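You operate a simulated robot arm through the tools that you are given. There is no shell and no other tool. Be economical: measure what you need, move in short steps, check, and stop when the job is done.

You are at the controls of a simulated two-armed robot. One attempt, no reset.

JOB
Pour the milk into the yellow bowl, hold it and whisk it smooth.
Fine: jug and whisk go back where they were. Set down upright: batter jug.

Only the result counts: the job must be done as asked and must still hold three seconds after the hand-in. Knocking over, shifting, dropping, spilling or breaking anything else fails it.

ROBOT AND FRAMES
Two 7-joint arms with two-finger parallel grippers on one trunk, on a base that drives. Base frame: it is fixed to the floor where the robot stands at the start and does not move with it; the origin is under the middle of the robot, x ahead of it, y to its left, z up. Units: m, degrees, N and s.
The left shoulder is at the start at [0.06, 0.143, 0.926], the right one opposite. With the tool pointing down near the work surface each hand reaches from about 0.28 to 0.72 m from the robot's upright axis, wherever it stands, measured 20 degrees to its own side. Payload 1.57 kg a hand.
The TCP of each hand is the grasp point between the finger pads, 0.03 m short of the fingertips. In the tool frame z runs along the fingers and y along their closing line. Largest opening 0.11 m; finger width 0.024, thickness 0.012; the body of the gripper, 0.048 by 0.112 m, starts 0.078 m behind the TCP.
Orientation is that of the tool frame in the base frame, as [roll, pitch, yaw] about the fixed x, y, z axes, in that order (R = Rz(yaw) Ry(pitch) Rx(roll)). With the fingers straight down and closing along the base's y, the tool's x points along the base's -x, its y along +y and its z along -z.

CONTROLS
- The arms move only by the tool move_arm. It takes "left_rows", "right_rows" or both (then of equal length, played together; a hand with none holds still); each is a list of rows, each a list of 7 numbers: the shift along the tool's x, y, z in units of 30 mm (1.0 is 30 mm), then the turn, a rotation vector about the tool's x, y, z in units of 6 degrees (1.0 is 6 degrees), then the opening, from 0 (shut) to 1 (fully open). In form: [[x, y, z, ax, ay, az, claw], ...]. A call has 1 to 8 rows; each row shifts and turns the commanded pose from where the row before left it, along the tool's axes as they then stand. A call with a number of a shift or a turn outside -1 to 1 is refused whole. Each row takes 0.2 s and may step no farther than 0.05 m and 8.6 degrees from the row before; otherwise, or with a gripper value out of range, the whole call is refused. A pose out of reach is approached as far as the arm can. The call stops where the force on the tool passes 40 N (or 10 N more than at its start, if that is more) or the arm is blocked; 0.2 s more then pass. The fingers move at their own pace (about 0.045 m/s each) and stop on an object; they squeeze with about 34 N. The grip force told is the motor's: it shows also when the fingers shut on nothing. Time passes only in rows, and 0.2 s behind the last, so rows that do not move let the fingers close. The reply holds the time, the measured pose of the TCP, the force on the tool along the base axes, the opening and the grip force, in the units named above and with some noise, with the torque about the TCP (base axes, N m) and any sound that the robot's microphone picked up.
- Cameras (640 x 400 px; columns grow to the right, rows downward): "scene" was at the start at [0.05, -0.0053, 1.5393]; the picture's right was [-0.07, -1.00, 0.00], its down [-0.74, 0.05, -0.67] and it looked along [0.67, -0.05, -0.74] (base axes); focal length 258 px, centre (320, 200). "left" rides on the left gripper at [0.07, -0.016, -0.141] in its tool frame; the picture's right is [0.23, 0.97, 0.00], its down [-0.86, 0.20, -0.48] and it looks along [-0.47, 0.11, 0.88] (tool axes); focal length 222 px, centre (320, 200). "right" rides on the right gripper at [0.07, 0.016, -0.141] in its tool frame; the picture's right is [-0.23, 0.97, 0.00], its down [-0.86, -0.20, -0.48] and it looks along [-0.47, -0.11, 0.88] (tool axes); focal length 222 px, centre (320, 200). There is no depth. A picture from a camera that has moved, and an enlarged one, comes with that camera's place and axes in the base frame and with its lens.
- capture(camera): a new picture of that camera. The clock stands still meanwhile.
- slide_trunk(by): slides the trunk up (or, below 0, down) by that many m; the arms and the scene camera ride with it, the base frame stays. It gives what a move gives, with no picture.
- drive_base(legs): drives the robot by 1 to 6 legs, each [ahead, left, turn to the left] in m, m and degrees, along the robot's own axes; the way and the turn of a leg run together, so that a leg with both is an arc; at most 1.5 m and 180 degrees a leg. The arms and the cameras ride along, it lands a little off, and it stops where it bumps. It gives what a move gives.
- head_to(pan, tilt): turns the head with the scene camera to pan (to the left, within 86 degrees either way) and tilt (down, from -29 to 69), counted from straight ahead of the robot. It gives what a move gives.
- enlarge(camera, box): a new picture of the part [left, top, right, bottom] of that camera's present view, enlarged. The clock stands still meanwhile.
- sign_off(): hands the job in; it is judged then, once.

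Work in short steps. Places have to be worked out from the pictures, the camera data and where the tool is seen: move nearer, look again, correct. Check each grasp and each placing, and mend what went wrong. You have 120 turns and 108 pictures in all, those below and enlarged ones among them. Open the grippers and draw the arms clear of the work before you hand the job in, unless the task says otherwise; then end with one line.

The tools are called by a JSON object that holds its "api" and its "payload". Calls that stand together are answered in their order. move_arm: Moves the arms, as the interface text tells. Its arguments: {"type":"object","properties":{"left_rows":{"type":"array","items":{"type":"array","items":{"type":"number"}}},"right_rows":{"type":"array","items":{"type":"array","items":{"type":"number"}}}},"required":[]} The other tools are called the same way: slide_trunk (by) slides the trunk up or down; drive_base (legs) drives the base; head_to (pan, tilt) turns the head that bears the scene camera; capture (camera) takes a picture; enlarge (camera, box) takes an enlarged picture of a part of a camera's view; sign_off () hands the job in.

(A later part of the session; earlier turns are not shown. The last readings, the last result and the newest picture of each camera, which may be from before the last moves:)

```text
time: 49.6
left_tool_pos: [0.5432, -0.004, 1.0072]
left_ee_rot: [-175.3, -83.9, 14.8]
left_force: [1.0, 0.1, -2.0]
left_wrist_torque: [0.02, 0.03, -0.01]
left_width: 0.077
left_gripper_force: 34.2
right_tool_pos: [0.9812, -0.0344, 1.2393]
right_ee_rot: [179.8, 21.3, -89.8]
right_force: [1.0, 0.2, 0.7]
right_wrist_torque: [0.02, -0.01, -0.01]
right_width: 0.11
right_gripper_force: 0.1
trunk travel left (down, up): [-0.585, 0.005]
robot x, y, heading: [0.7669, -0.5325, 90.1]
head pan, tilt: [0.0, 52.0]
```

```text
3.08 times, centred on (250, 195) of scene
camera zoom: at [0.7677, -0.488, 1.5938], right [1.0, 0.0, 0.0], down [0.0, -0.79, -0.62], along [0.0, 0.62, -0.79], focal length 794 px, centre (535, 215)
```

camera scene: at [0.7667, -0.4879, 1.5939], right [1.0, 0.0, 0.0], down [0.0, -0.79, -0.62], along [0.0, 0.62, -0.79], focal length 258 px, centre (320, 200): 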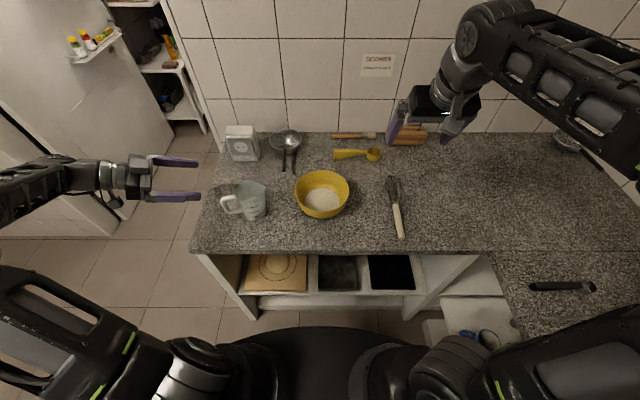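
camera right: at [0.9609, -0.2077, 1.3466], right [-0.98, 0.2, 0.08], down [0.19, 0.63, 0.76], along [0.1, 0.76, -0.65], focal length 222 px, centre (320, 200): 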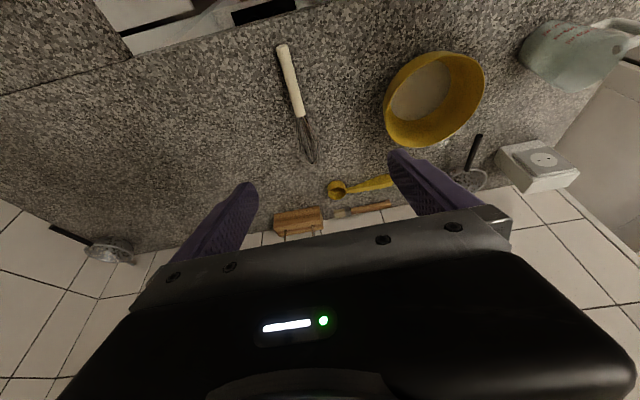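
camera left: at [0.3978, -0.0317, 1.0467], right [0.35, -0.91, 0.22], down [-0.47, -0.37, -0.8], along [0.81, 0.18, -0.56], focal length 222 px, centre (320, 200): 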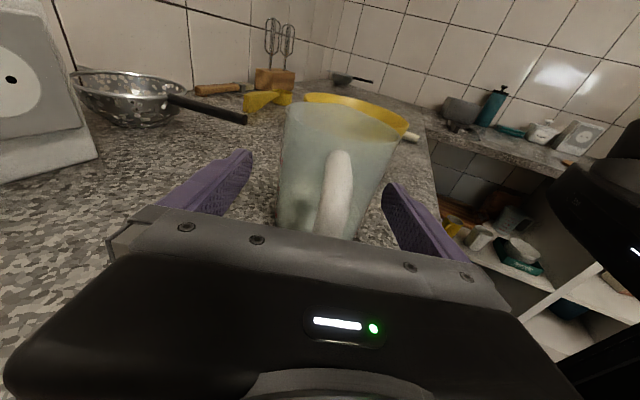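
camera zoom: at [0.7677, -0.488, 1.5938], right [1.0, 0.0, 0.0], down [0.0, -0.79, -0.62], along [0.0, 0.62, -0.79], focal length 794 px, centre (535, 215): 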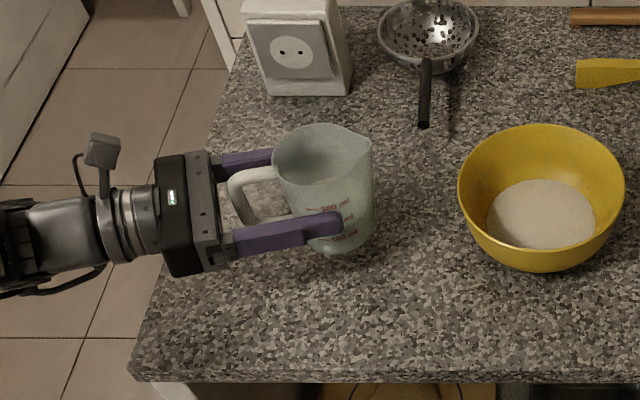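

The jug holds, upright. I raise it and carry it slowly towards the bowl, keeping it level.

{"api": "move_arm", "payload": {"left_rows": [[0.5, 0, 0.1, 0, 0, 0, 0.3], [0.7, 0, 0.1, 0, 0, 0, 0.3], [0.7, 0, 0.1, 0, 0, 0, 0.3], [0.7, 0, 0.1, 0, 0, 0, 0.3], [0.4, 0.1, 0.4, 0, 0, 0, 0.3], [0.1, 0.2, 0.6, 0, 0, 0, 0.3], [0.1, 0.2, 0.6, 0, 0, 0, 0.3], [0, 0.1, 0.4, 0, 0, 0, 0.3]]}}

{"api": "move_arm", "payload": {"left_rows": [[0, 0.2, 0.5, 0, 0, 0, 0.3], [0, 0.2, 0.7, 0, 0, 0, 0.3], [0, 0.2, 0.7, 0, 0, 0, 0.3], [0, 0.2, 0.7, 0, 0, 0, 0.3], [0, 0.1, 0.4, 0, 0, 0, 0.3], [0, 0, 0, 0, 0, 0, 0.3]]}}

{"api": "capture", "payload": {"camera": "scene"}}

{"api": "capture", "payload": {"camera": "right"}}

```text
time: 51.4
left_tool_pos: [0.6267, 0.0052, 1.0963]
left_ee_rot: [-175.2, -83.9, 14.5]
left_force: [0.2, 0.5, -2.1]
left_wrist_torque: [0.01, 0.01, 0.0]
left_width: 0.077
left_gripper_force: 34.1
right_tool_pos: [0.9802, -0.0342, 1.2392]
right_ee_rot: [179.9, 21.3, -89.8]
right_force: [0.0, 0.0, -0.2]
right_wrist_torque: [-0.03, 0.07, -0.01]
right_width: 0.11
right_gripper_force: 0.0
trunk travel left (down, up): [-0.585, 0.005]
robot x, y, heading: [0.7669, -0.5335, 90.1]
head pan, tilt: [0.0, 52.0]
```

```text
time: 52.8
left_tool_pos: [0.721, 0.0109, 1.086]
left_ee_rot: [-175.3, -83.9, 14.6]
left_force: [-0.3, 0.9, -2.9]
left_wrist_torque: [-0.05, 0.04, 0.03]
left_width: 0.0769
left_gripper_force: 33.8
right_tool_pos: [0.9802, -0.0342, 1.2398]
right_ee_rot: [180.0, 21.3, -89.9]
right_force: [-0.6, -0.1, 0.1]
right_wrist_torque: [0.03, 0.0, 0.0]
right_width: 0.1102
right_gripper_force: 0.1
trunk travel left (down, up): [-0.585, 0.005]
robot x, y, heading: [0.7668, -0.5382, 90.2]
head pan, tilt: [0.0, 52.0]
```

```text
80 pictures are left
camera scene: at [0.7672, -0.4878, 1.5939], right [1.0, 0.0, 0.0], down [0.0, -0.79, -0.62], along [0.0, 0.62, -0.79], focal length 258 px, centre (320, 200)
```

scene: 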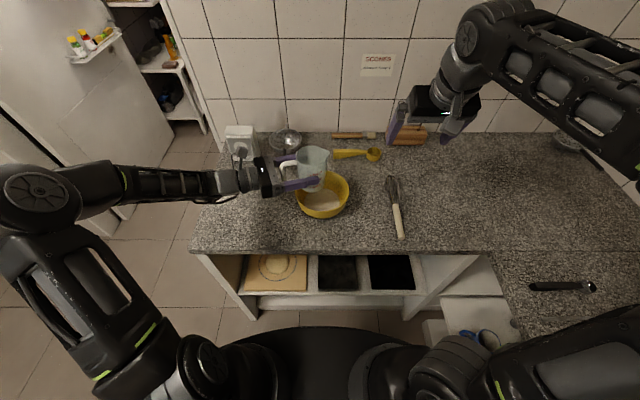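

```text
79 pictures are left
camera right: at [0.9648, -0.1498, 1.3466], right [-0.97, 0.21, 0.08], down [0.2, 0.62, 0.76], along [0.11, 0.75, -0.65], focal length 222 px, centre (320, 200)
```

right: 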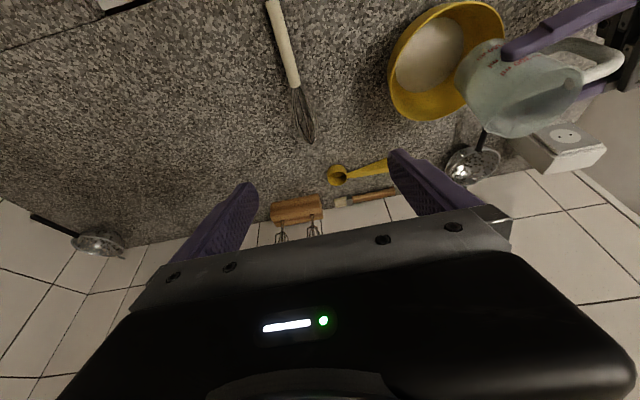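

The spout is over the bowl. I begin tilting slowly: the first 36°.

{"api": "move_arm", "payload": {"left_rows": [[0, 0, 0, 0, -0.7, 0, 0.3], [0, 0, 0, 0, -0.7, 0, 0.3], [0, 0, 0, 0, -0.7, 0, 0.3], [0, 0, 0, 0, -0.7, 0, 0.3], [0, 0, 0, 0, -0.7, 0, 0.3], [0, 0, 0, 0, -0.7, 0, 0.3], [0, 0, 0, 0, -0.7, 0, 0.3], [0, 0, 0, 0, -0.7, 0, 0.3]]}}

{"api": "enlarge", "payload": {"camera": "scene", "box": [240, 120, 380, 230]}}

{"api": "enlarge", "payload": {"camera": "right", "box": [360, 0, 640, 180]}}

```text
time: 54.6
left_tool_pos: [0.7205, 0.0091, 1.085]
left_ee_rot: [-179.2, -50.2, 18.7]
left_force: [-0.2, 0.0, -2.3]
left_wrist_torque: [-0.02, 0.03, 0.01]
left_width: 0.0768
left_gripper_force: 33.6
right_tool_pos: [0.9826, -0.0333, 1.2402]
right_ee_rot: [179.8, 21.3, -89.8]
right_force: [0.5, -0.1, 0.0]
right_wrist_torque: [0.04, 0.05, -0.03]
right_width: 0.11
right_gripper_force: 0.1
trunk travel left (down, up): [-0.585, 0.005]
robot x, y, heading: [0.7657, -0.5323, 90.1]
head pan, tilt: [0.0, 52.0]
```

```text
3.64 times, centred on (310, 175) of scene
camera zoom: at [0.7678, -0.4878, 1.5939], right [1.0, 0.0, 0.0], down [0.0, -0.79, -0.62], along [0.0, 0.62, -0.79], focal length 938 px, centre (356, 291)
```

zoom: 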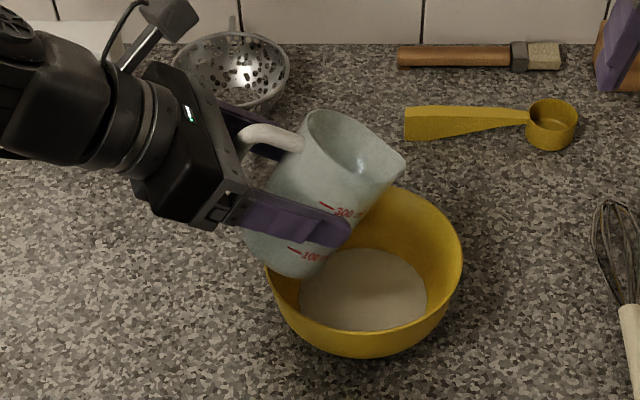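

```text
2.22 times, centred on (500, 90) of right
camera zoom: at [0.9652, -0.1499, 1.3465], right [-0.97, 0.21, 0.08], down [0.2, 0.62, 0.76], along [0.11, 0.75, -0.65], focal length 494 px, centre (-80, 444)
```

zoom: 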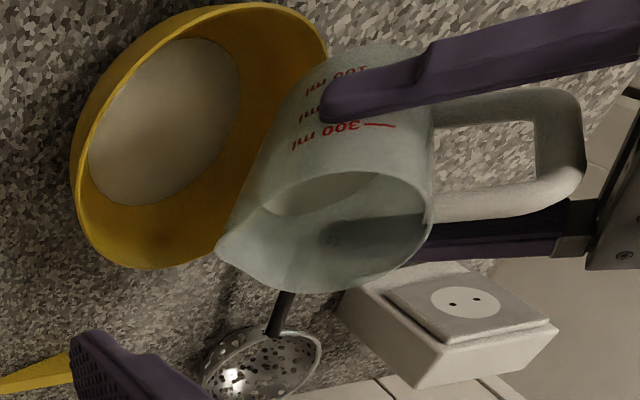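

The spout is at about (0.80, 0.04), over the bowl but somewhat past its centre. I shift 2 cm back and a little down, then tilt on slowly.

{"api": "move_arm", "payload": {"left_rows": [[-0.4, 0, -0.1, 0, 0, 0, 0.3], [-0.4, 0, -0.1, 0, 0, 0, 0.3], [0, 0, 0, 0, -0.6, 0, 0.3], [0, 0, 0, 0, -0.6, 0, 0.3], [0, 0, 0, 0, -0.6, 0, 0.3], [0, 0, 0, 0, -0.6, 0, 0.3], [0, 0, 0, 0, 0, 0, 0.3]]}}

{"api": "enlarge", "payload": {"camera": "scene", "box": [240, 120, 380, 230]}}

{"api": "enlarge", "payload": {"camera": "right", "box": [360, 0, 640, 180]}}

```text
time: 56.2
left_tool_pos: [0.7008, 0.0028, 1.0701]
left_ee_rot: [-179.4, -35.9, 18.9]
left_force: [0.0, -0.4, -0.9]
left_wrist_torque: [0.0, -0.01, -0.01]
left_width: 0.0771
left_gripper_force: 33.9
right_tool_pos: [0.9803, -0.0333, 1.2391]
right_ee_rot: [-180.0, 21.3, -89.8]
right_force: [1.1, 1.2, -0.3]
right_wrist_torque: [-0.05, 0.02, 0.01]
right_width: 0.1102
right_gripper_force: 0.0
trunk travel left (down, up): [-0.585, 0.005]
robot x, y, heading: [0.7682, -0.5328, 90.2]
head pan, tilt: [0.0, 52.0]
```

```text
3.64 times, centred on (310, 175) of scene
camera zoom: at [0.7672, -0.4878, 1.5939], right [1.0, 0.0, 0.0], down [0.0, -0.79, -0.62], along [0.0, 0.62, -0.79], focal length 938 px, centre (356, 291)
```

zoom: 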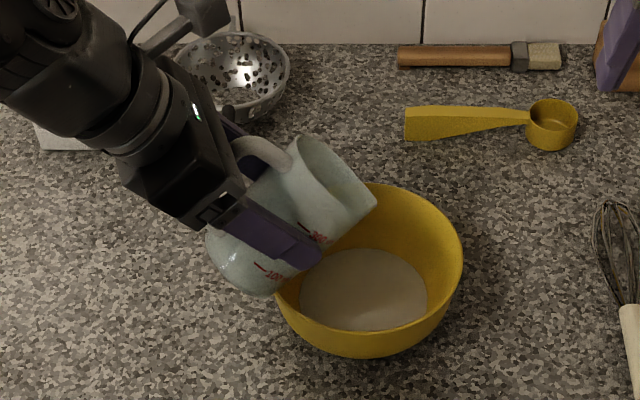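

```text
2.22 times, centred on (500, 90) of right
camera zoom: at [0.9647, -0.1499, 1.3466], right [-0.97, 0.21, 0.08], down [0.2, 0.62, 0.76], along [0.11, 0.75, -0.65], focal length 494 px, centre (-80, 444)
```

zoom: 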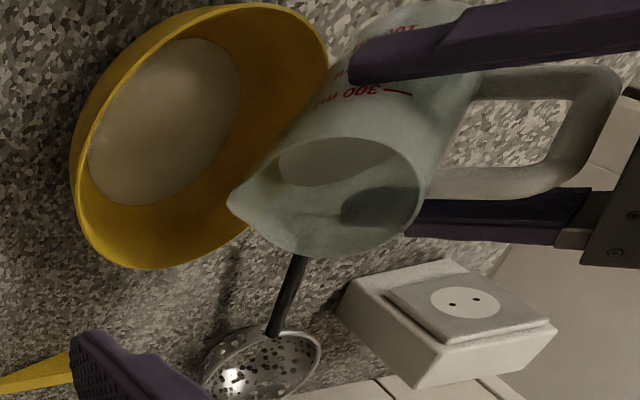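

At 48° nothing has poured yet and the spout sits right above the bowl's centre. I continue slowly.

{"api": "move_arm", "payload": {"left_rows": [[0, 0, 0, 0, -0.5, 0, 0.3], [0, 0, 0, 0, -0.5, 0, 0.3], [0, 0, 0, 0, -0.5, 0, 0.3], [0, 0, 0, 0, -0.5, 0, 0.3], [0, 0, 0, 0, 0, 0, 0.3], [0, 0, 0, 0, 0, 0, 0.3]]}}

{"api": "enlarge", "payload": {"camera": "scene", "box": [240, 120, 380, 230]}}

```text
time: 57.6
left_tool_pos: [0.7011, 0.0033, 1.0707]
left_ee_rot: [-179.5, -23.9, 19.2]
left_force: [0.1, -0.1, -2.6]
left_wrist_torque: [-0.01, -0.01, 0.01]
left_width: 0.077
left_gripper_force: 33.4
right_tool_pos: [0.9798, -0.0342, 1.2397]
right_ee_rot: [179.9, 21.3, -89.7]
right_force: [-0.3, 0.2, 0.2]
right_wrist_torque: [-0.01, -0.01, 0.02]
right_width: 0.11
right_gripper_force: 0.0
trunk travel left (down, up): [-0.585, 0.005]
robot x, y, heading: [0.7696, -0.5352, 90.2]
head pan, tilt: [0.0, 52.0]
```

```text
3.64 times, centred on (310, 175) of scene
camera zoom: at [0.7675, -0.4877, 1.5939], right [1.0, 0.0, 0.0], down [0.0, -0.79, -0.62], along [0.0, 0.62, -0.79], focal length 938 px, centre (356, 291)
```

zoom: 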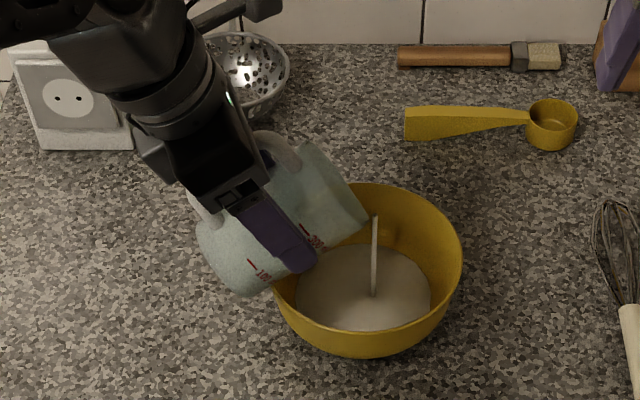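

The milk is running in a stream into the middle of the bowl at 60°. I keep tilting gradually with pauses.

{"api": "move_arm", "payload": {"left_rows": [[0, 0, 0, 0, 0, 0, 0.3], [0, 0, 0, 0, 0, 0, 0.3], [0, 0, 0, 0, -0.4, 0, 0.3], [0, 0, 0, 0, -0.4, 0, 0.3], [0, 0, 0, 0, -0.4, 0, 0.3], [0, 0, 0, 0, -0.4, 0, 0.3], [0, 0, 0, 0, -0.4, 0, 0.3], [0, 0, 0, 0, 0, 0, 0.3]]}}

{"api": "enlarge", "payload": {"camera": "scene", "box": [240, 120, 380, 230]}}

```text
time: 59.4
left_tool_pos: [0.7008, 0.0032, 1.0715]
left_ee_rot: [-179.5, -11.9, 19.2]
left_force: [0.9, 0.6, -0.7]
left_wrist_torque: [-0.01, 0.0, -0.02]
left_width: 0.0769
left_gripper_force: 34.0
right_tool_pos: [0.9807, -0.0341, 1.2391]
right_ee_rot: [180.0, 21.3, -89.8]
right_force: [0.6, 0.3, 0.3]
right_wrist_torque: [0.02, 0.02, -0.01]
right_width: 0.1098
right_gripper_force: 0.0
trunk travel left (down, up): [-0.585, 0.005]
robot x, y, heading: [0.7695, -0.5335, 90.2]
head pan, tilt: [0.0, 52.0]
```

```text
3.64 times, centred on (310, 175) of scene
camera zoom: at [0.7672, -0.4879, 1.5939], right [1.0, 0.0, 0.0], down [0.0, -0.79, -0.62], along [0.0, 0.62, -0.79], focal length 938 px, centre (356, 291)
```

zoom: 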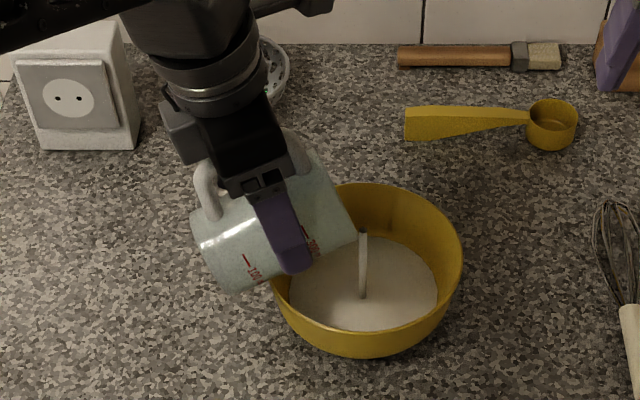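

The flow is good and well inside the bowl. On to about 90°, moving slightly forward to keep the spout central.

{"api": "move_arm", "payload": {"left_rows": [[0.1, 0, 0, 0, 0, 0, 0.3], [0.1, 0, 0, 0, -0.4, 0, 0.3], [0.1, 0, 0, 0, -0.4, 0, 0.3], [0.1, 0, 0, 0, -0.5, 0, 0.3], [0.1, 0, 0, 0, -0.6, 0, 0.3], [0.1, 0, 0, 0, -0.6, 0, 0.3], [0, 0, 0, 0, 0, 0, 0.3], [0, 0, 0, 0, 0, 0, 0.3]]}}

{"api": "enlarge", "payload": {"camera": "scene", "box": [240, 120, 380, 230]}}

```text
time: 61.2
left_tool_pos: [0.7172, 0.0085, 1.0734]
left_ee_rot: [-179.5, 3.1, 19.3]
left_force: [-0.6, 0.1, -1.5]
left_wrist_torque: [-0.01, 0.03, -0.01]
left_width: 0.0768
left_gripper_force: 34.0
right_tool_pos: [0.9814, -0.0339, 1.2394]
right_ee_rot: [180.0, 21.3, -89.9]
right_force: [-0.7, -0.7, -0.3]
right_wrist_torque: [-0.01, 0.03, -0.02]
right_width: 0.11
right_gripper_force: 0.0
trunk travel left (down, up): [-0.585, 0.005]
robot x, y, heading: [0.7659, -0.5323, 90.4]
head pan, tilt: [0.0, 52.0]
```

```text
3.64 times, centred on (310, 175) of scene
camera zoom: at [0.7677, -0.4878, 1.5939], right [1.0, 0.0, 0.0], down [0.0, -0.79, -0.62], along [0.0, 0.62, -0.79], focal length 938 px, centre (356, 291)
```

zoom: 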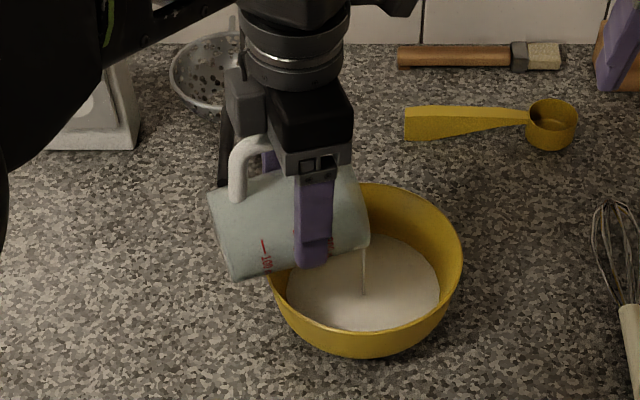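

The stream is thinning. I tilt the last degrees and hold it to drain.

{"api": "move_arm", "payload": {"left_rows": [[0, 0, 0.05, 0, -0.6, 0, 0.3], [0, 0, 0.05, 0, -0.6, 0, 0.3], [0, 0, 0.05, 0, -0.5, 0, 0.3], [0, 0, 0, 0, 0, 0, 0.3], [0, 0, 0, 0, 0, 0, 0.3], [0, 0, 0, 0, 0, 0, 0.3], [0, 0, 0, 0, 0, 0, 0.3], [0, 0, 0, 0, 0, 0, 0.3]]}}

{"api": "move_arm", "payload": {"left_rows": [[0, 0, 0, 0, 0, 0, 0.3], [0, 0, 0, 0, 0, 0, 0.3], [0, 0, 0, 0, 0, 0, 0.3], [0, 0, 0, 0, 0, 0, 0.3], [0, 0, 0, 0, 0, 0, 0.3], [0, 0, 0, 0, 0, 0, 0.3], [0, 0, 0, 0, 0, 0, 0.3], [0, 0, 0, 0, 0, 0, 0.3]]}}

{"api": "enlarge", "payload": {"camera": "scene", "box": [240, 120, 380, 230]}}

{"api": "enlarge", "payload": {"camera": "right", "box": [360, 0, 640, 180]}}

```text
time: 63.0
left_tool_pos: [0.7168, 0.0083, 1.0706]
left_ee_rot: [-179.5, 10.3, 19.4]
left_force: [-0.6, -0.3, -1.5]
left_wrist_torque: [-0.01, -0.03, 0.0]
left_width: 0.0767
left_gripper_force: 33.6
left hand out of reach, approached as far as the arm can: row 3
right_tool_pos: [0.9816, -0.0332, 1.2377]
right_ee_rot: [180.0, 21.3, -89.8]
right_force: [0.0, 0.0, -0.6]
right_wrist_torque: [0.01, 0.01, 0.0]
right_width: 0.1099
right_gripper_force: 0.1
trunk travel left (down, up): [-0.585, 0.005]
robot x, y, heading: [0.7627, -0.5342, 90.0]
head pan, tilt: [0.0, 52.0]
```

```text
time: 64.8
left_tool_pos: [0.7172, 0.0082, 1.0703]
left_ee_rot: [-179.6, 10.3, 19.4]
left_force: [0.8, 0.0, -1.1]
left_wrist_torque: [-0.02, 0.01, 0.0]
left_width: 0.0764
left_gripper_force: 33.3
right_tool_pos: [0.9811, -0.0343, 1.2402]
right_ee_rot: [180.0, 21.5, -89.7]
right_force: [0.2, 0.0, 1.0]
right_wrist_torque: [-0.01, 0.0, -0.03]
right_width: 0.11
right_gripper_force: 0.0
trunk travel left (down, up): [-0.585, 0.005]
robot x, y, heading: [0.7662, -0.5303, 90.4]
head pan, tilt: [0.0, 52.0]
```

```text
3.64 times, centred on (310, 175) of scene
camera zoom: at [0.7674, -0.4878, 1.5939], right [1.0, 0.0, 0.0], down [0.0, -0.79, -0.62], along [0.0, 0.62, -0.79], focal length 938 px, centre (356, 291)
```

zoom: 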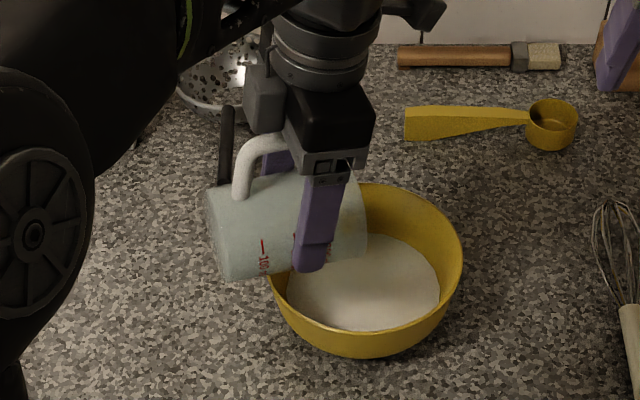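

```text
2.22 times, centred on (500, 90) of right
camera zoom: at [0.965, -0.1499, 1.3466], right [-0.97, 0.21, 0.08], down [0.2, 0.62, 0.76], along [0.11, 0.75, -0.65], focal length 494 px, centre (-80, 444)
```

zoom: 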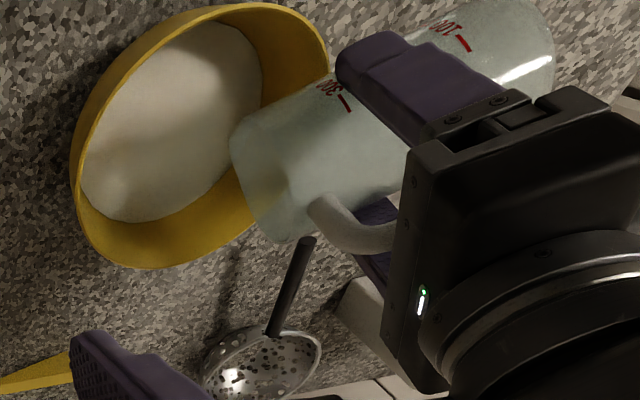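

The jug has drained and the stream has stopped. I tilt it back upright over the bowl, rising a little.

{"api": "move_arm", "payload": {"left_rows": [[0, 0, 0, 0, 0.9, 0, 0.3], [0, 0, 0, 0, 0.9, 0, 0.3], [0, 0, -0.3, 0, 1, 0, 0.3], [0, 0, -0.3, 0, 1, 0, 0.3], [0, 0, -0.3, 0, 1, 0, 0.3], [0, 0, -0.2, 0, 1, 0, 0.3], [0.2, 0, 0, 0, 1, 0, 0.3], [0.2, 0, 0, 0, 1, 0, 0.3]]}}

{"api": "move_arm", "payload": {"left_rows": [[0, 0, 0, 0, 1, 0, 0.3], [0, 0, 0, 0, 1, 0, 0.3], [0, 0, 0, 0, 1, 0, 0.3], [0, 0, 0, 0, 1, 0, 0.3], [0, 0, 0, 0, 1, 0, 0.3], [0, 0, 0, 0, 1, 0, 0.3], [0, 0, 0, 0, 1, 0, 0.3], [0, 0, 0, 0, 0.9, 0, 0.3]]}}

{"api": "capture", "payload": {"camera": "scene"}}

```text
time: 66.6
left_tool_pos: [0.7234, 0.0092, 1.1076]
left_ee_rot: [-179.4, -36.5, 19.0]
left_force: [-0.6, 0.0, -1.4]
left_wrist_torque: [0.01, 0.01, 0.0]
left_width: 0.0767
left_gripper_force: 34.4
right_tool_pos: [0.9805, -0.0346, 1.2391]
right_ee_rot: [-179.9, 21.3, -89.8]
right_force: [0.3, 0.4, 0.0]
right_wrist_torque: [-0.02, 0.02, 0.0]
right_width: 0.1101
right_gripper_force: 0.0
trunk travel left (down, up): [-0.585, 0.005]
robot x, y, heading: [0.7687, -0.5308, 90.1]
head pan, tilt: [0.0, 52.0]
```

```text
time: 68.4
left_tool_pos: [0.7239, 0.0107, 1.1063]
left_ee_rot: [-174.9, -84.1, 14.5]
left_force: [-0.1, -0.2, -1.2]
left_wrist_torque: [0.01, 0.02, 0.02]
left_width: 0.0767
left_gripper_force: 33.7
right_tool_pos: [0.9802, -0.0343, 1.2384]
right_ee_rot: [180.0, 21.3, -89.7]
right_force: [-0.1, 0.2, 0.0]
right_wrist_torque: [-0.03, -0.04, 0.01]
right_width: 0.1101
right_gripper_force: 0.0
trunk travel left (down, up): [-0.585, 0.005]
robot x, y, heading: [0.7691, -0.5308, 90.2]
head pan, tilt: [0.0, 52.0]
```

```text
69 pictures are left
camera scene: at [0.7671, -0.4875, 1.5939], right [1.0, 0.0, 0.0], down [0.0, -0.79, -0.62], along [0.0, 0.62, -0.79], focal length 258 px, centre (320, 200)
```

scene: 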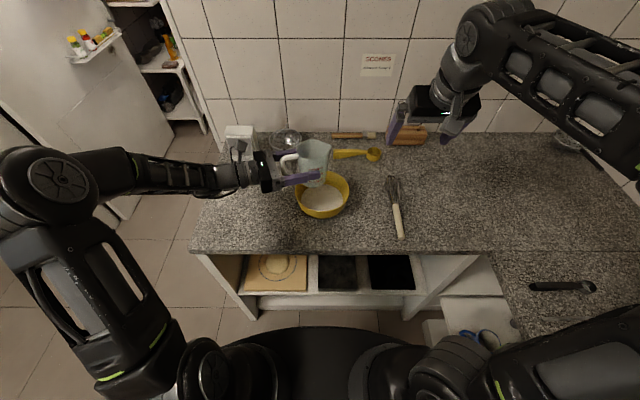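

The jug is upright again in the same hand orientation. I carry it back above its old spot.

{"api": "move_arm", "payload": {"left_rows": [[0, -0.21, -0.81, 0, 0, 0, 0.3], [0, -0.21, -0.81, 0, 0, 0, 0.3], [0, -0.21, -0.81, 0, 0, 0, 0.3], [0, -0.21, -0.81, 0, 0, 0, 0.3], [-0.3, -0.21, -0.81, 0, 0, 0, 0.3], [-0.5, -0.21, -0.81, 0, 0, 0, 0.3], [-0.6, -0.21, -0.81, 0, 0, 0, 0.3], [-0.6, 0, 0, 0, 0, 0, 0.3]]}}

```text
time: 70.2
left_tool_pos: [0.5441, -0.0034, 1.0642]
left_ee_rot: [-175.5, -83.9, 14.7]
left_force: [1.0, -1.0, -1.7]
left_wrist_torque: [-0.04, 0.04, 0.0]
left_width: 0.0765
left_gripper_force: 33.9
right_tool_pos: [0.9813, -0.0339, 1.2393]
right_ee_rot: [-180.0, 21.3, -89.8]
right_force: [-0.1, 0.1, 0.2]
right_wrist_torque: [-0.01, 0.03, 0.03]
right_width: 0.1099
right_gripper_force: 0.0
trunk travel left (down, up): [-0.585, 0.005]
robot x, y, heading: [0.7617, -0.5357, 90.1]
head pan, tilt: [0.0, 52.0]
```

It is above its old spot. I lower it the remaining 10 cm, slowing at the end.

{"api": "move_arm", "payload": {"left_rows": [[-0.8, 0, 0, 0, 0, 0, 0.3], [-0.8, 0, 0, 0, 0, 0, 0.3], [-0.7, 0, 0, 0, 0, 0, 0.3], [-0.5, 0, 0, 0, 0, 0, 0.3], [-0.3, 0, 0, 0, 0, 0, 0.3], [-0.1, 0, 0, 0, 0, 0, 0.3]]}}

{"api": "enlarge", "payload": {"camera": "scene", "box": [160, 150, 300, 260]}}

```text
time: 71.6
left_tool_pos: [0.5333, -0.0087, 0.9683]
left_ee_rot: [-175.3, -84.0, 14.9]
left_force: [0.6, -0.1, -1.4]
left_wrist_torque: [0.01, 0.0, 0.0]
left_width: 0.0767
left_gripper_force: 33.7
right_tool_pos: [0.9797, -0.0347, 1.2406]
right_ee_rot: [180.0, 21.3, -89.9]
right_force: [0.6, -0.4, -0.6]
right_wrist_torque: [0.02, 0.01, -0.02]
right_width: 0.1101
right_gripper_force: 0.1
trunk travel left (down, up): [-0.585, 0.005]
robot x, y, heading: [0.7643, -0.5366, 90.2]
head pan, tilt: [0.0, 52.0]
```

```text
3.64 times, centred on (230, 205) of scene
camera zoom: at [0.7673, -0.4879, 1.5939], right [1.0, 0.0, 0.0], down [0.0, -0.79, -0.62], along [0.0, 0.62, -0.79], focal length 938 px, centre (647, 182)
```

zoom: 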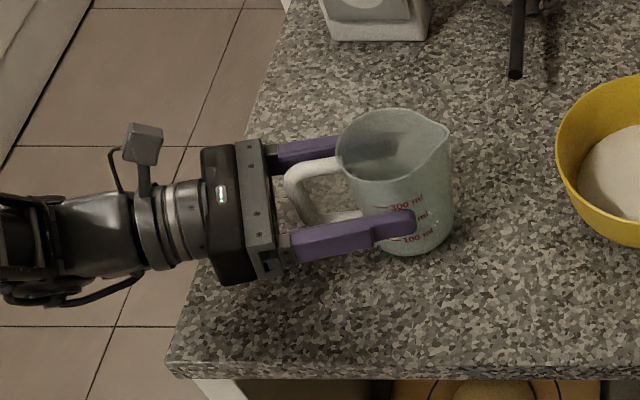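

About 4 mm remain. I lower in tiny steps until the counter takes the weight.

{"api": "move_arm", "payload": {"left_rows": [[-0.07, 0, 0, 0, 0, 0, 0.3], [-0.07, 0, 0, 0, 0, 0, 0.3], [-0.04, 0, 0, 0, 0, 0, 0.3], [0, 0, 0, 0, 0, 0, 0.3]]}}

```text
time: 72.6
left_tool_pos: [0.5324, -0.0083, 0.9639]
left_ee_rot: [-175.1, -83.9, 14.4]
left_force: [0.2, 0.1, -1.7]
left_wrist_torque: [-0.02, 0.04, 0.05]
left_width: 0.0766
left_gripper_force: 34.0
right_tool_pos: [0.9817, -0.0337, 1.2391]
right_ee_rot: [-179.9, 21.3, -89.8]
right_force: [-0.4, -0.1, -0.5]
right_wrist_torque: [0.03, 0.01, 0.02]
right_width: 0.11
right_gripper_force: 0.1
trunk travel left (down, up): [-0.585, 0.005]
robot x, y, heading: [0.768, -0.532, 90.3]
head pan, tilt: [0.0, 52.0]
```

{"api": "move_arm", "payload": {"left_rows": [[-0.05, 0, 0, 0, 0, 0, 0.3], [-0.05, 0, 0, 0, 0, 0, 0.3], [0, 0, 0, 0, 0, 0, 0.3]]}}

```text
time: 73.4
left_tool_pos: [0.5324, -0.0081, 0.9647]
left_ee_rot: [-173.5, -84.1, 12.8]
left_force: [0.2, 4.0, 15.7]
left_wrist_torque: [-0.07, -0.02, 0.04]
left_width: 0.0765
left_gripper_force: 34.4
right_tool_pos: [0.9813, -0.0346, 1.2409]
right_ee_rot: [179.9, 21.4, -89.8]
right_force: [-0.4, 0.6, -1.0]
right_wrist_torque: [0.0, 0.0, 0.0]
right_width: 0.1101
right_gripper_force: 0.0
trunk travel left (down, up): [-0.585, 0.005]
robot x, y, heading: [0.7692, -0.531, 90.2]
head pan, tilt: [0.0, 52.0]
```

The jug is on the counter with 16 N of contact. I ease off 2–3 mm and open the fingers.

{"api": "move_arm", "payload": {"left_rows": [[0.07, 0, 0, 0, 0, 0, 0.3], [0, 0, 0, 0, 0, 0, 0.8], [0, 0, 0, 0, 0, 0, 1], [0, 0, 0, 0, 0, 0, 1], [0, 0, 0, 0, 0, 0, 1]]}}

{"api": "capture", "payload": {"camera": "left"}}

{"api": "enlarge", "payload": {"camera": "scene", "box": [160, 150, 300, 260]}}

```text
time: 74.6
left_tool_pos: [0.5313, -0.0093, 0.9653]
left_ee_rot: [-175.2, -83.9, 14.6]
left_force: [0.4, -0.3, -0.3]
left_wrist_torque: [-0.02, 0.0, 0.0]
left_width: 0.1101
left_gripper_force: 0.2
right_tool_pos: [0.9804, -0.0341, 1.2381]
right_ee_rot: [-179.9, 21.3, -89.8]
right_force: [0.0, 0.6, 0.3]
right_wrist_torque: [0.05, 0.02, -0.01]
right_width: 0.1101
right_gripper_force: 0.1
trunk travel left (down, up): [-0.585, 0.005]
robot x, y, heading: [0.7661, -0.534, 90.0]
head pan, tilt: [0.0, 52.0]
```

```text
67 pictures are left
camera left: at [0.4009, -0.0383, 1.0478], right [0.35, -0.91, 0.22], down [-0.47, -0.37, -0.8], along [0.81, 0.17, -0.56], focal length 222 px, centre (320, 200)
```

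left: 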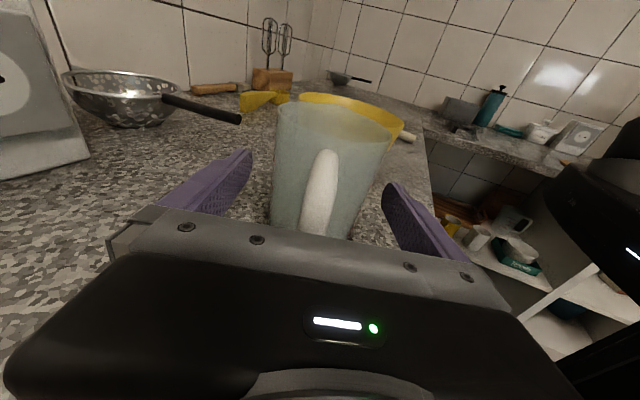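

```text
3.64 times, centred on (230, 205) of scene
camera zoom: at [0.7673, -0.488, 1.5939], right [1.0, 0.0, 0.0], down [0.0, -0.79, -0.62], along [0.0, 0.62, -0.79], focal length 938 px, centre (647, 182)
```

zoom: 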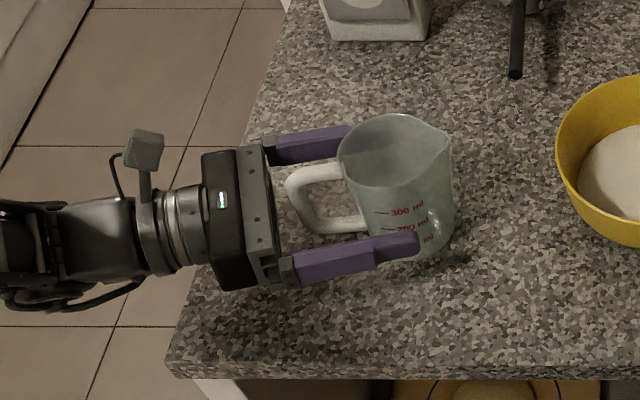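

The jug stands upright, empty, at its old place and free of the fingers. I back the left hand straight out and raise it, then turn it over 17 equal rows to a finger-down pose for holding the bowl's rim.

{"api": "move_arm", "payload": {"left_rows": [[0, 0, -0.5, 0, 0, 0, 1], [0, 0, -0.7, 0, 0, 0, 1], [0, 0, -0.8, 0, 0, 0, 1], [0, 0, -0.8, 0, 0, 0, 1], [0, 0, -0.9, 0, 0, 0, 1], [0, 0, -1, 0, 0, 0, 1], [1, 0, 0, 0, 0, 0, 1], [1, 0, 0, 0, 0, 0, 1]]}}

{"api": "move_arm", "payload": {"left_rows": [[1, 0, 0, 0, 0, 0, 1], [1, 0, 0, -0.694, -0.2194, 0.975, 1], [0, 0, 0, -0.694, -0.2194, 0.975, 1], [0, 0, 0, -0.694, -0.2194, 0.975, 1], [0, 0, 0, -0.694, -0.2194, 0.975, 1], [0, 0, 0, -0.694, -0.2194, 0.975, 1], [0, 0, 0, -0.694, -0.2194, 0.975, 1], [0, 0, 0, -0.694, -0.2194, 0.975, 1]]}}

{"api": "move_arm", "payload": {"left_rows": [[0, 0, 0, -0.694, -0.2194, 0.975, 1], [0, 0, 0, -0.694, -0.2194, 0.975, 1], [0, 0, 0, -0.694, -0.2194, 0.975, 1], [0, 0, 0, -0.694, -0.2194, 0.975, 1], [0, 0, 0, -0.694, -0.2194, 0.975, 1], [0, 0, 0, -0.694, -0.2194, 0.975, 1], [0, 0, 0, -0.694, -0.2194, 0.975, 1], [0, 0, 0, -0.694, -0.2194, 0.975, 1]]}}

{"api": "capture", "payload": {"camera": "scene"}}

```text
time: 76.4
left_tool_pos: [0.4041, -0.0549, 1.0369]
left_ee_rot: [-175.3, -83.9, 14.7]
left_force: [0.1, 0.7, 0.6]
left_wrist_torque: [-0.01, 0.04, -0.02]
left_width: 0.1099
left_gripper_force: 0.1
right_tool_pos: [0.9799, -0.0348, 1.2398]
right_ee_rot: [180.0, 21.5, -89.8]
right_force: [-0.7, -1.1, 0.2]
right_wrist_torque: [0.01, 0.0, 0.0]
right_width: 0.1099
right_gripper_force: 0.0
trunk travel left (down, up): [-0.585, 0.005]
robot x, y, heading: [0.7692, -0.5358, 89.7]
head pan, tilt: [0.0, 52.0]
```

```text
time: 78.2
left_tool_pos: [0.4112, -0.0561, 1.0909]
left_ee_rot: [-149.8, -81.8, -13.8]
left_force: [-0.9, 0.2, 0.2]
left_wrist_torque: [0.0, 0.0, 0.01]
left_width: 0.1099
left_gripper_force: 0.0
left hand out of reach, approached as far as the arm can: row 2, 3, 4, 5, 6, 7, 8
right_tool_pos: [0.9797, -0.0348, 1.2392]
right_ee_rot: [-179.9, 21.3, -89.8]
right_force: [0.4, 0.6, -0.1]
right_wrist_torque: [0.02, 0.02, 0.01]
right_width: 0.1097
right_gripper_force: 0.1
trunk travel left (down, up): [-0.585, 0.005]
robot x, y, heading: [0.7632, -0.5348, 90.2]
head pan, tilt: [0.0, 52.0]
```

```text
time: 80.0
left_tool_pos: [0.4102, -0.055, 1.0903]
left_ee_rot: [-149.8, -81.8, -13.7]
left_force: [-0.3, -0.2, -0.4]
left_wrist_torque: [0.02, 0.0, -0.01]
left_width: 0.1099
left_gripper_force: 0.1
left hand out of reach, approached as far as the arm can: row 1, 2, 3, 4, 5, 6, 7, 8
right_tool_pos: [0.9799, -0.0351, 1.2398]
right_ee_rot: [180.0, 21.3, -89.8]
right_force: [-0.4, 0.0, 0.9]
right_wrist_torque: [0.01, -0.02, 0.04]
right_width: 0.1102
right_gripper_force: 0.0
trunk travel left (down, up): [-0.585, 0.005]
robot x, y, heading: [0.7674, -0.5353, 90.3]
head pan, tilt: [0.0, 52.0]
```

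```text
65 pictures are left
camera scene: at [0.7673, -0.488, 1.5939], right [1.0, 0.0, 0.0], down [0.0, -0.79, -0.62], along [0.0, 0.62, -0.79], focal length 258 px, centre (320, 200)
```

scene: 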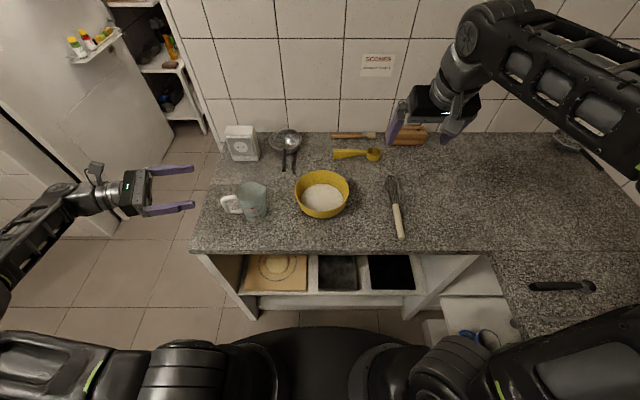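

The combined turn ran into a limit midway, so I go in two stages: first pitch the fingers down, then yaw.

{"api": "move_arm", "payload": {"left_rows": [[0, 0, 0, 0, -1.2, 0, 1]]}}

{"api": "move_arm", "payload": {"left_rows": [[-0.3, 0, 0, 0, -1, 0, 1], [-0.3, 0, 0, 0, -1, 0, 1], [0, 0, 0, 0, -1, 0, 1], [0, 0, 0, 0, -1, 0, 1], [0, 0, 0, 0, -1, 0, 1], [0, 0, 0, 0, -1, 0, 1], [0, 0, 0, 0, -1, 0, 1], [0, 0, 0, 0, -1, 0, 1]]}}

{"api": "move_arm", "payload": {"left_rows": [[0, 0, 0, 0, -1, 0, 1], [0, 0, 0, 0, -1, 0, 1], [0, 0, 0, 0, 0, 1, 1], [0, 0, 0, 0, 0, 1, 1], [0, 0, 0, 0, 0, 1, 1], [0, 0, 0, 0, 0, 1, 1], [0, 0, 0, 0, 0, 1, 1], [0, 0, 0, 0, 0, 1, 1]]}}

```text
refused: -1.2 is not a number from -1 to 1
```

```text
time: 81.8
left_tool_pos: [0.4083, -0.0538, 1.0736]
left_ee_rot: [-175.0, -34.6, 13.4]
left_force: [0.2, 0.4, -0.3]
left_wrist_torque: [0.03, -0.03, -0.02]
left_width: 0.11
left_gripper_force: 0.1
right_tool_pos: [0.9822, -0.0344, 1.2387]
right_ee_rot: [179.9, 21.3, -89.8]
right_force: [0.5, 0.5, 0.3]
right_wrist_torque: [0.02, 0.04, -0.03]
right_width: 0.1099
right_gripper_force: 0.0
trunk travel left (down, up): [-0.585, 0.005]
robot x, y, heading: [0.7679, -0.5311, 90.1]
head pan, tilt: [0.0, 52.0]
```

```text
time: 83.6
left_tool_pos: [0.4067, -0.0536, 1.0734]
left_ee_rot: [-162.6, -15.8, -23.3]
left_force: [-0.5, -0.4, -1.0]
left_wrist_torque: [-0.01, 0.01, -0.04]
left_width: 0.11
left_gripper_force: 0.1
right_tool_pos: [0.9807, -0.0342, 1.2399]
right_ee_rot: [180.0, 21.3, -89.8]
right_force: [1.2, 0.0, 0.3]
right_wrist_torque: [0.0, -0.02, -0.02]
right_width: 0.1099
right_gripper_force: 0.0
trunk travel left (down, up): [-0.585, 0.005]
robot x, y, heading: [0.7643, -0.5336, 89.8]
head pan, tilt: [0.0, 52.0]
```

{"api": "move_arm", "payload": {"left_rows": [[0, 0, 0, 0, 0, 1, 1], [0, 0, 0, 0, 0, 1, 1], [0, 0, 0, 0, 0, 1, 1], [0, 0, 0, 0, 0, 1, 1], [0, 0, 0, 0, 0, 1, 1], [0, 0, 0, 0, 0, 1, 1], [0, 0, 0, 0, 0, 1, 1], [0, 0, 0, 0, 0, 1, 1]]}}

{"api": "move_arm", "payload": {"left_rows": [[0, 0, 0, 0, 0, 1, 1], [0, 0, 0, 0, 0, 1, 1], [0, 0, 0, 0, 0, 1, 1], [0, 0, 0, 0, 0, 1, 1], [0, 0, 0, 0, 0, 1, 1], [0, 0, 0, 0, 0, 0.7, 1]]}}

```text
time: 85.4
left_tool_pos: [0.4079, -0.053, 1.0729]
left_ee_rot: [-156.9, 1.8, -68.4]
left_force: [0.2, 0.6, -0.3]
left_wrist_torque: [0.01, 0.02, 0.04]
left_width: 0.11
left_gripper_force: 0.1
right_tool_pos: [0.981, -0.0342, 1.2393]
right_ee_rot: [-179.9, 21.3, -89.9]
right_force: [0.9, -0.5, -0.8]
right_wrist_torque: [0.01, 0.01, -0.03]
right_width: 0.1101
right_gripper_force: 0.1
trunk travel left (down, up): [-0.585, 0.005]
robot x, y, heading: [0.7652, -0.5293, 90.2]
head pan, tilt: [0.0, 52.0]
```

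```text
time: 86.8
left_tool_pos: [0.4083, -0.0546, 1.0735]
left_ee_rot: [-161.5, 14.2, -100.6]
left_force: [1.1, 0.7, -0.1]
left_wrist_torque: [-0.01, -0.03, -0.01]
left_width: 0.11
left_gripper_force: 0.1
right_tool_pos: [0.9816, -0.0332, 1.2404]
right_ee_rot: [-179.9, 21.4, -89.8]
right_force: [-0.3, 0.6, -0.2]
right_wrist_torque: [0.0, 0.02, 0.01]
right_width: 0.1099
right_gripper_force: 0.1
trunk travel left (down, up): [-0.585, 0.005]
robot x, y, heading: [0.7647, -0.5366, 90.4]
head pan, tilt: [0.0, 52.0]
```

The fingers are now down, tilted about 23° inwards. I fine-tune the orientation, rise over the jug's height and move to a hover beside the bowl's left rim.

{"api": "move_arm", "payload": {"left_rows": [[0, 0, 0, 0.27, 0.64, -0.02, 1], [0, 0, 0, 0.27, 0.64, -0.02, 1], [0, 0, 0, 0.27, 0.64, -0.02, 1], [0, 0, 0, 0.27, 0.64, -0.02, 1], [0, -0.42, -0.9, 0, 0, 0, 1], [0, 0, 0, 0, 0, 0, 1]]}}

{"api": "move_arm", "payload": {"left_rows": [[-0.84, -0.913, 0.426, 0, 0, 0, 1], [-0.84, -0.913, 0.426, 0, 0, 0, 1], [-0.84, -0.913, 0.426, 0, 0, 0, 1], [-0.84, -0.913, 0.426, 0, 0, 0, 1], [-0.84, -0.913, 0.426, 0, 0, 0, 1], [-0.84, -0.913, 0.426, 0, 0, 0, 1], [-0.84, -0.913, 0.426, 0, 0, 0, 1]]}}

{"api": "capture", "payload": {"camera": "left"}}

{"api": "enlarge", "payload": {"camera": "scene", "box": [220, 110, 380, 240]}}

```text
time: 88.2
left_tool_pos: [0.4078, -0.0553, 1.0826]
left_ee_rot: [-157.3, 3.6, -104.2]
left_force: [-0.7, -0.2, -0.4]
left_wrist_torque: [0.02, -0.03, 0.02]
left_width: 0.11
left_gripper_force: 0.0
left hand out of reach, approached as far as the arm can: row 4, 5
right_tool_pos: [0.9813, -0.0338, 1.2396]
right_ee_rot: [-179.9, 21.4, -89.7]
right_force: [-0.2, 0.7, 0.1]
right_wrist_torque: [0.02, -0.03, -0.01]
right_width: 0.11
right_gripper_force: 0.1
trunk travel left (down, up): [-0.585, 0.005]
robot x, y, heading: [0.7689, -0.5322, 90.5]
head pan, tilt: [0.0, 52.0]
```

```text
time: 89.8
left_tool_pos: [0.6533, 0.0621, 1.084]
left_ee_rot: [-157.2, 3.2, -104.3]
left_force: [-0.3, -0.2, 0.2]
left_wrist_torque: [0.04, -0.03, 0.01]
left_width: 0.11
left_gripper_force: 0.0
right_tool_pos: [0.9804, -0.0321, 1.2392]
right_ee_rot: [180.0, 21.3, -89.9]
right_force: [0.3, 0.3, -0.9]
right_wrist_torque: [-0.03, -0.02, 0.03]
right_width: 0.11
right_gripper_force: 0.0
trunk travel left (down, up): [-0.585, 0.005]
robot x, y, heading: [0.762, -0.5333, 90.1]
head pan, tilt: [0.0, 52.0]
```

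```text
64 pictures are left
camera left: at [0.596, -0.0027, 1.2151], right [-0.92, 0.02, -0.39], down [-0.15, 0.9, 0.41], along [0.36, 0.44, -0.82], focal length 222 px, centre (320, 200)
```

left: 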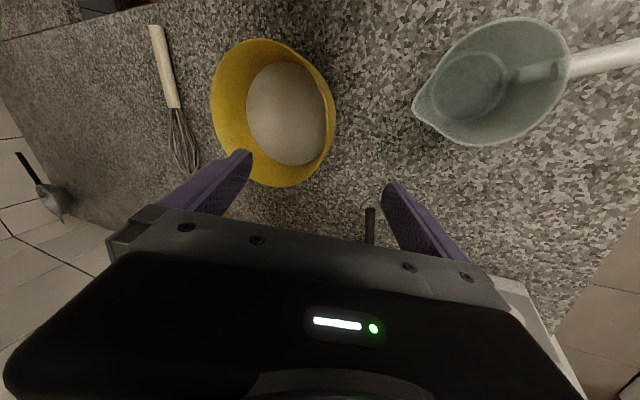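

```text
3.08 times, centred on (300, 175) of scene
camera zoom: at [0.7683, -0.4873, 1.5939], right [1.0, 0.0, 0.0], down [0.0, -0.79, -0.62], along [0.0, 0.62, -0.79], focal length 794 px, centre (382, 277)
```

zoom: 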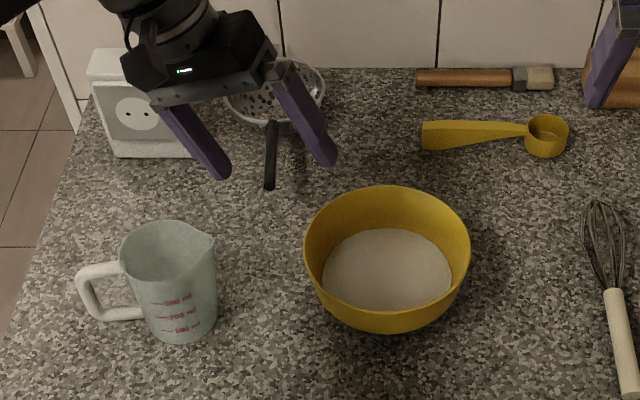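

The bowl's rim is about 0.12 m along the fingers. I go halfway with a small lateral correction and look again.

{"api": "move_arm", "payload": {"left_rows": [[0.11, 0.14, 0.67, 0, 0, 0, 1], [0.11, 0.14, 0.67, 0, 0, 0, 1], [0.11, 0.14, 0.67, 0, 0, 0, 1]]}}

{"api": "capture", "payload": {"camera": "left"}}

{"api": "enlarge", "payload": {"camera": "scene", "box": [220, 110, 380, 240]}}

```text
time: 90.6
left_tool_pos: [0.6653, 0.0544, 1.0233]
left_ee_rot: [-157.2, 3.5, -104.3]
left_force: [0.9, -0.1, 0.8]
left_wrist_torque: [0.02, 0.01, -0.01]
left_width: 0.1101
left_gripper_force: 0.1
right_tool_pos: [0.9813, -0.0342, 1.2394]
right_ee_rot: [180.0, 21.4, -89.8]
right_force: [-0.4, 0.3, 0.8]
right_wrist_torque: [-0.05, -0.01, 0.02]
right_width: 0.1096
right_gripper_force: 0.1
trunk travel left (down, up): [-0.585, 0.005]
robot x, y, heading: [0.763, -0.5348, 90.1]
head pan, tilt: [0.0, 52.0]
```

```text
62 pictures are left
camera left: at [0.6076, -0.0102, 1.1547], right [-0.92, 0.02, -0.39], down [-0.15, 0.9, 0.41], along [0.36, 0.44, -0.82], focal length 222 px, centre (320, 200)
```

left: 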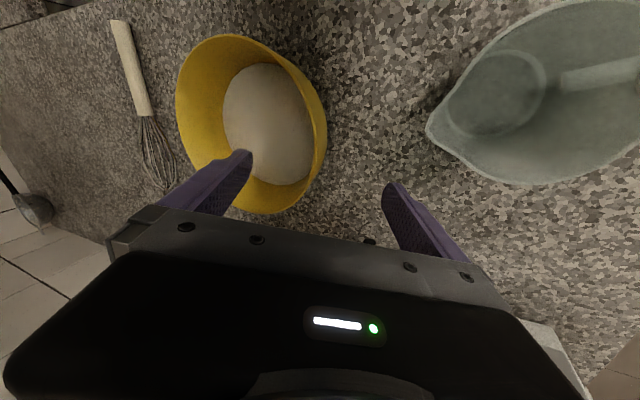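

```text
3.08 times, centred on (300, 175) of scene
camera zoom: at [0.7676, -0.4875, 1.5939], right [1.0, 0.0, 0.0], down [0.0, -0.79, -0.62], along [0.0, 0.62, -0.79], focal length 794 px, centre (382, 277)
```

zoom: 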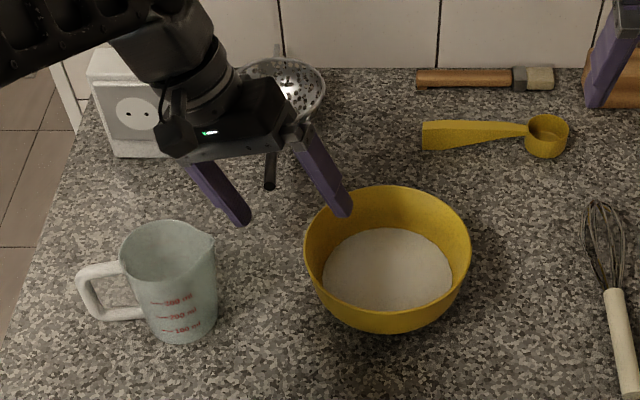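

The rim lies between the fingers as planned: the inner finger over the bowl, the outer one clear of the jug. I advance 5 cm along the fingers.

{"api": "move_arm", "payload": {"left_rows": [[0, 0, 0.6, 0, 0, 0, 1], [0, 0, 0.6, 0, 0, 0, 1], [0, 0, 0.4, 0, 0, 0, 1]]}}

{"api": "enlarge", "payload": {"camera": "left", "box": [140, 20, 440, 220]}}

{"api": "enlarge", "payload": {"camera": "scene", "box": [260, 140, 370, 230]}}

```text
time: 91.4
left_tool_pos: [0.6842, 0.0532, 0.9778]
left_ee_rot: [-157.1, 3.3, -104.3]
left_force: [-0.2, -0.2, 0.0]
left_wrist_torque: [0.0, 0.01, -0.03]
left_width: 0.1102
left_gripper_force: 0.1
right_tool_pos: [0.9818, -0.0338, 1.2396]
right_ee_rot: [-180.0, 21.2, -89.9]
right_force: [0.6, -0.7, 0.5]
right_wrist_torque: [0.01, -0.04, -0.01]
right_width: 0.1101
right_gripper_force: 0.0
trunk travel left (down, up): [-0.585, 0.005]
robot x, y, heading: [0.7649, -0.5331, 90.2]
head pan, tilt: [0.0, 52.0]
```

```text
2.00 times, centred on (290, 120) of left
camera zoom: at [0.6269, -0.0123, 1.1092], right [-0.92, 0.02, -0.39], down [-0.15, 0.9, 0.41], along [0.36, 0.44, -0.82], focal length 444 px, centre (380, 360)
```

zoom: 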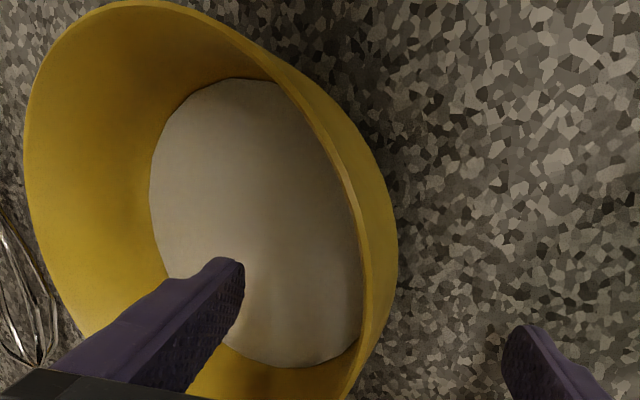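

```text
4.44 times, centred on (315, 185) of scene
camera zoom: at [0.7674, -0.4877, 1.5939], right [1.0, 0.0, 0.0], down [0.0, -0.79, -0.62], along [0.0, 0.62, -0.79], focal length 1147 px, centre (342, 267)
```

zoom: 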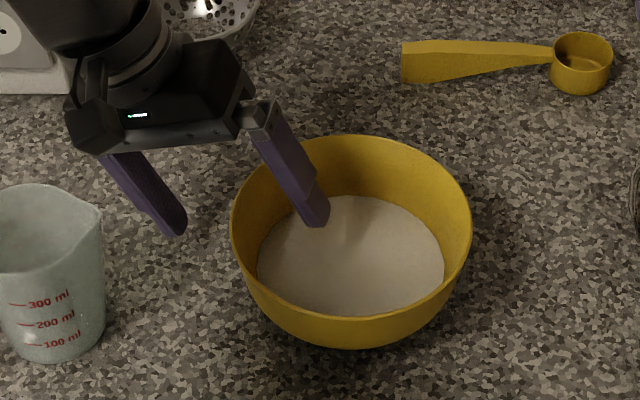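

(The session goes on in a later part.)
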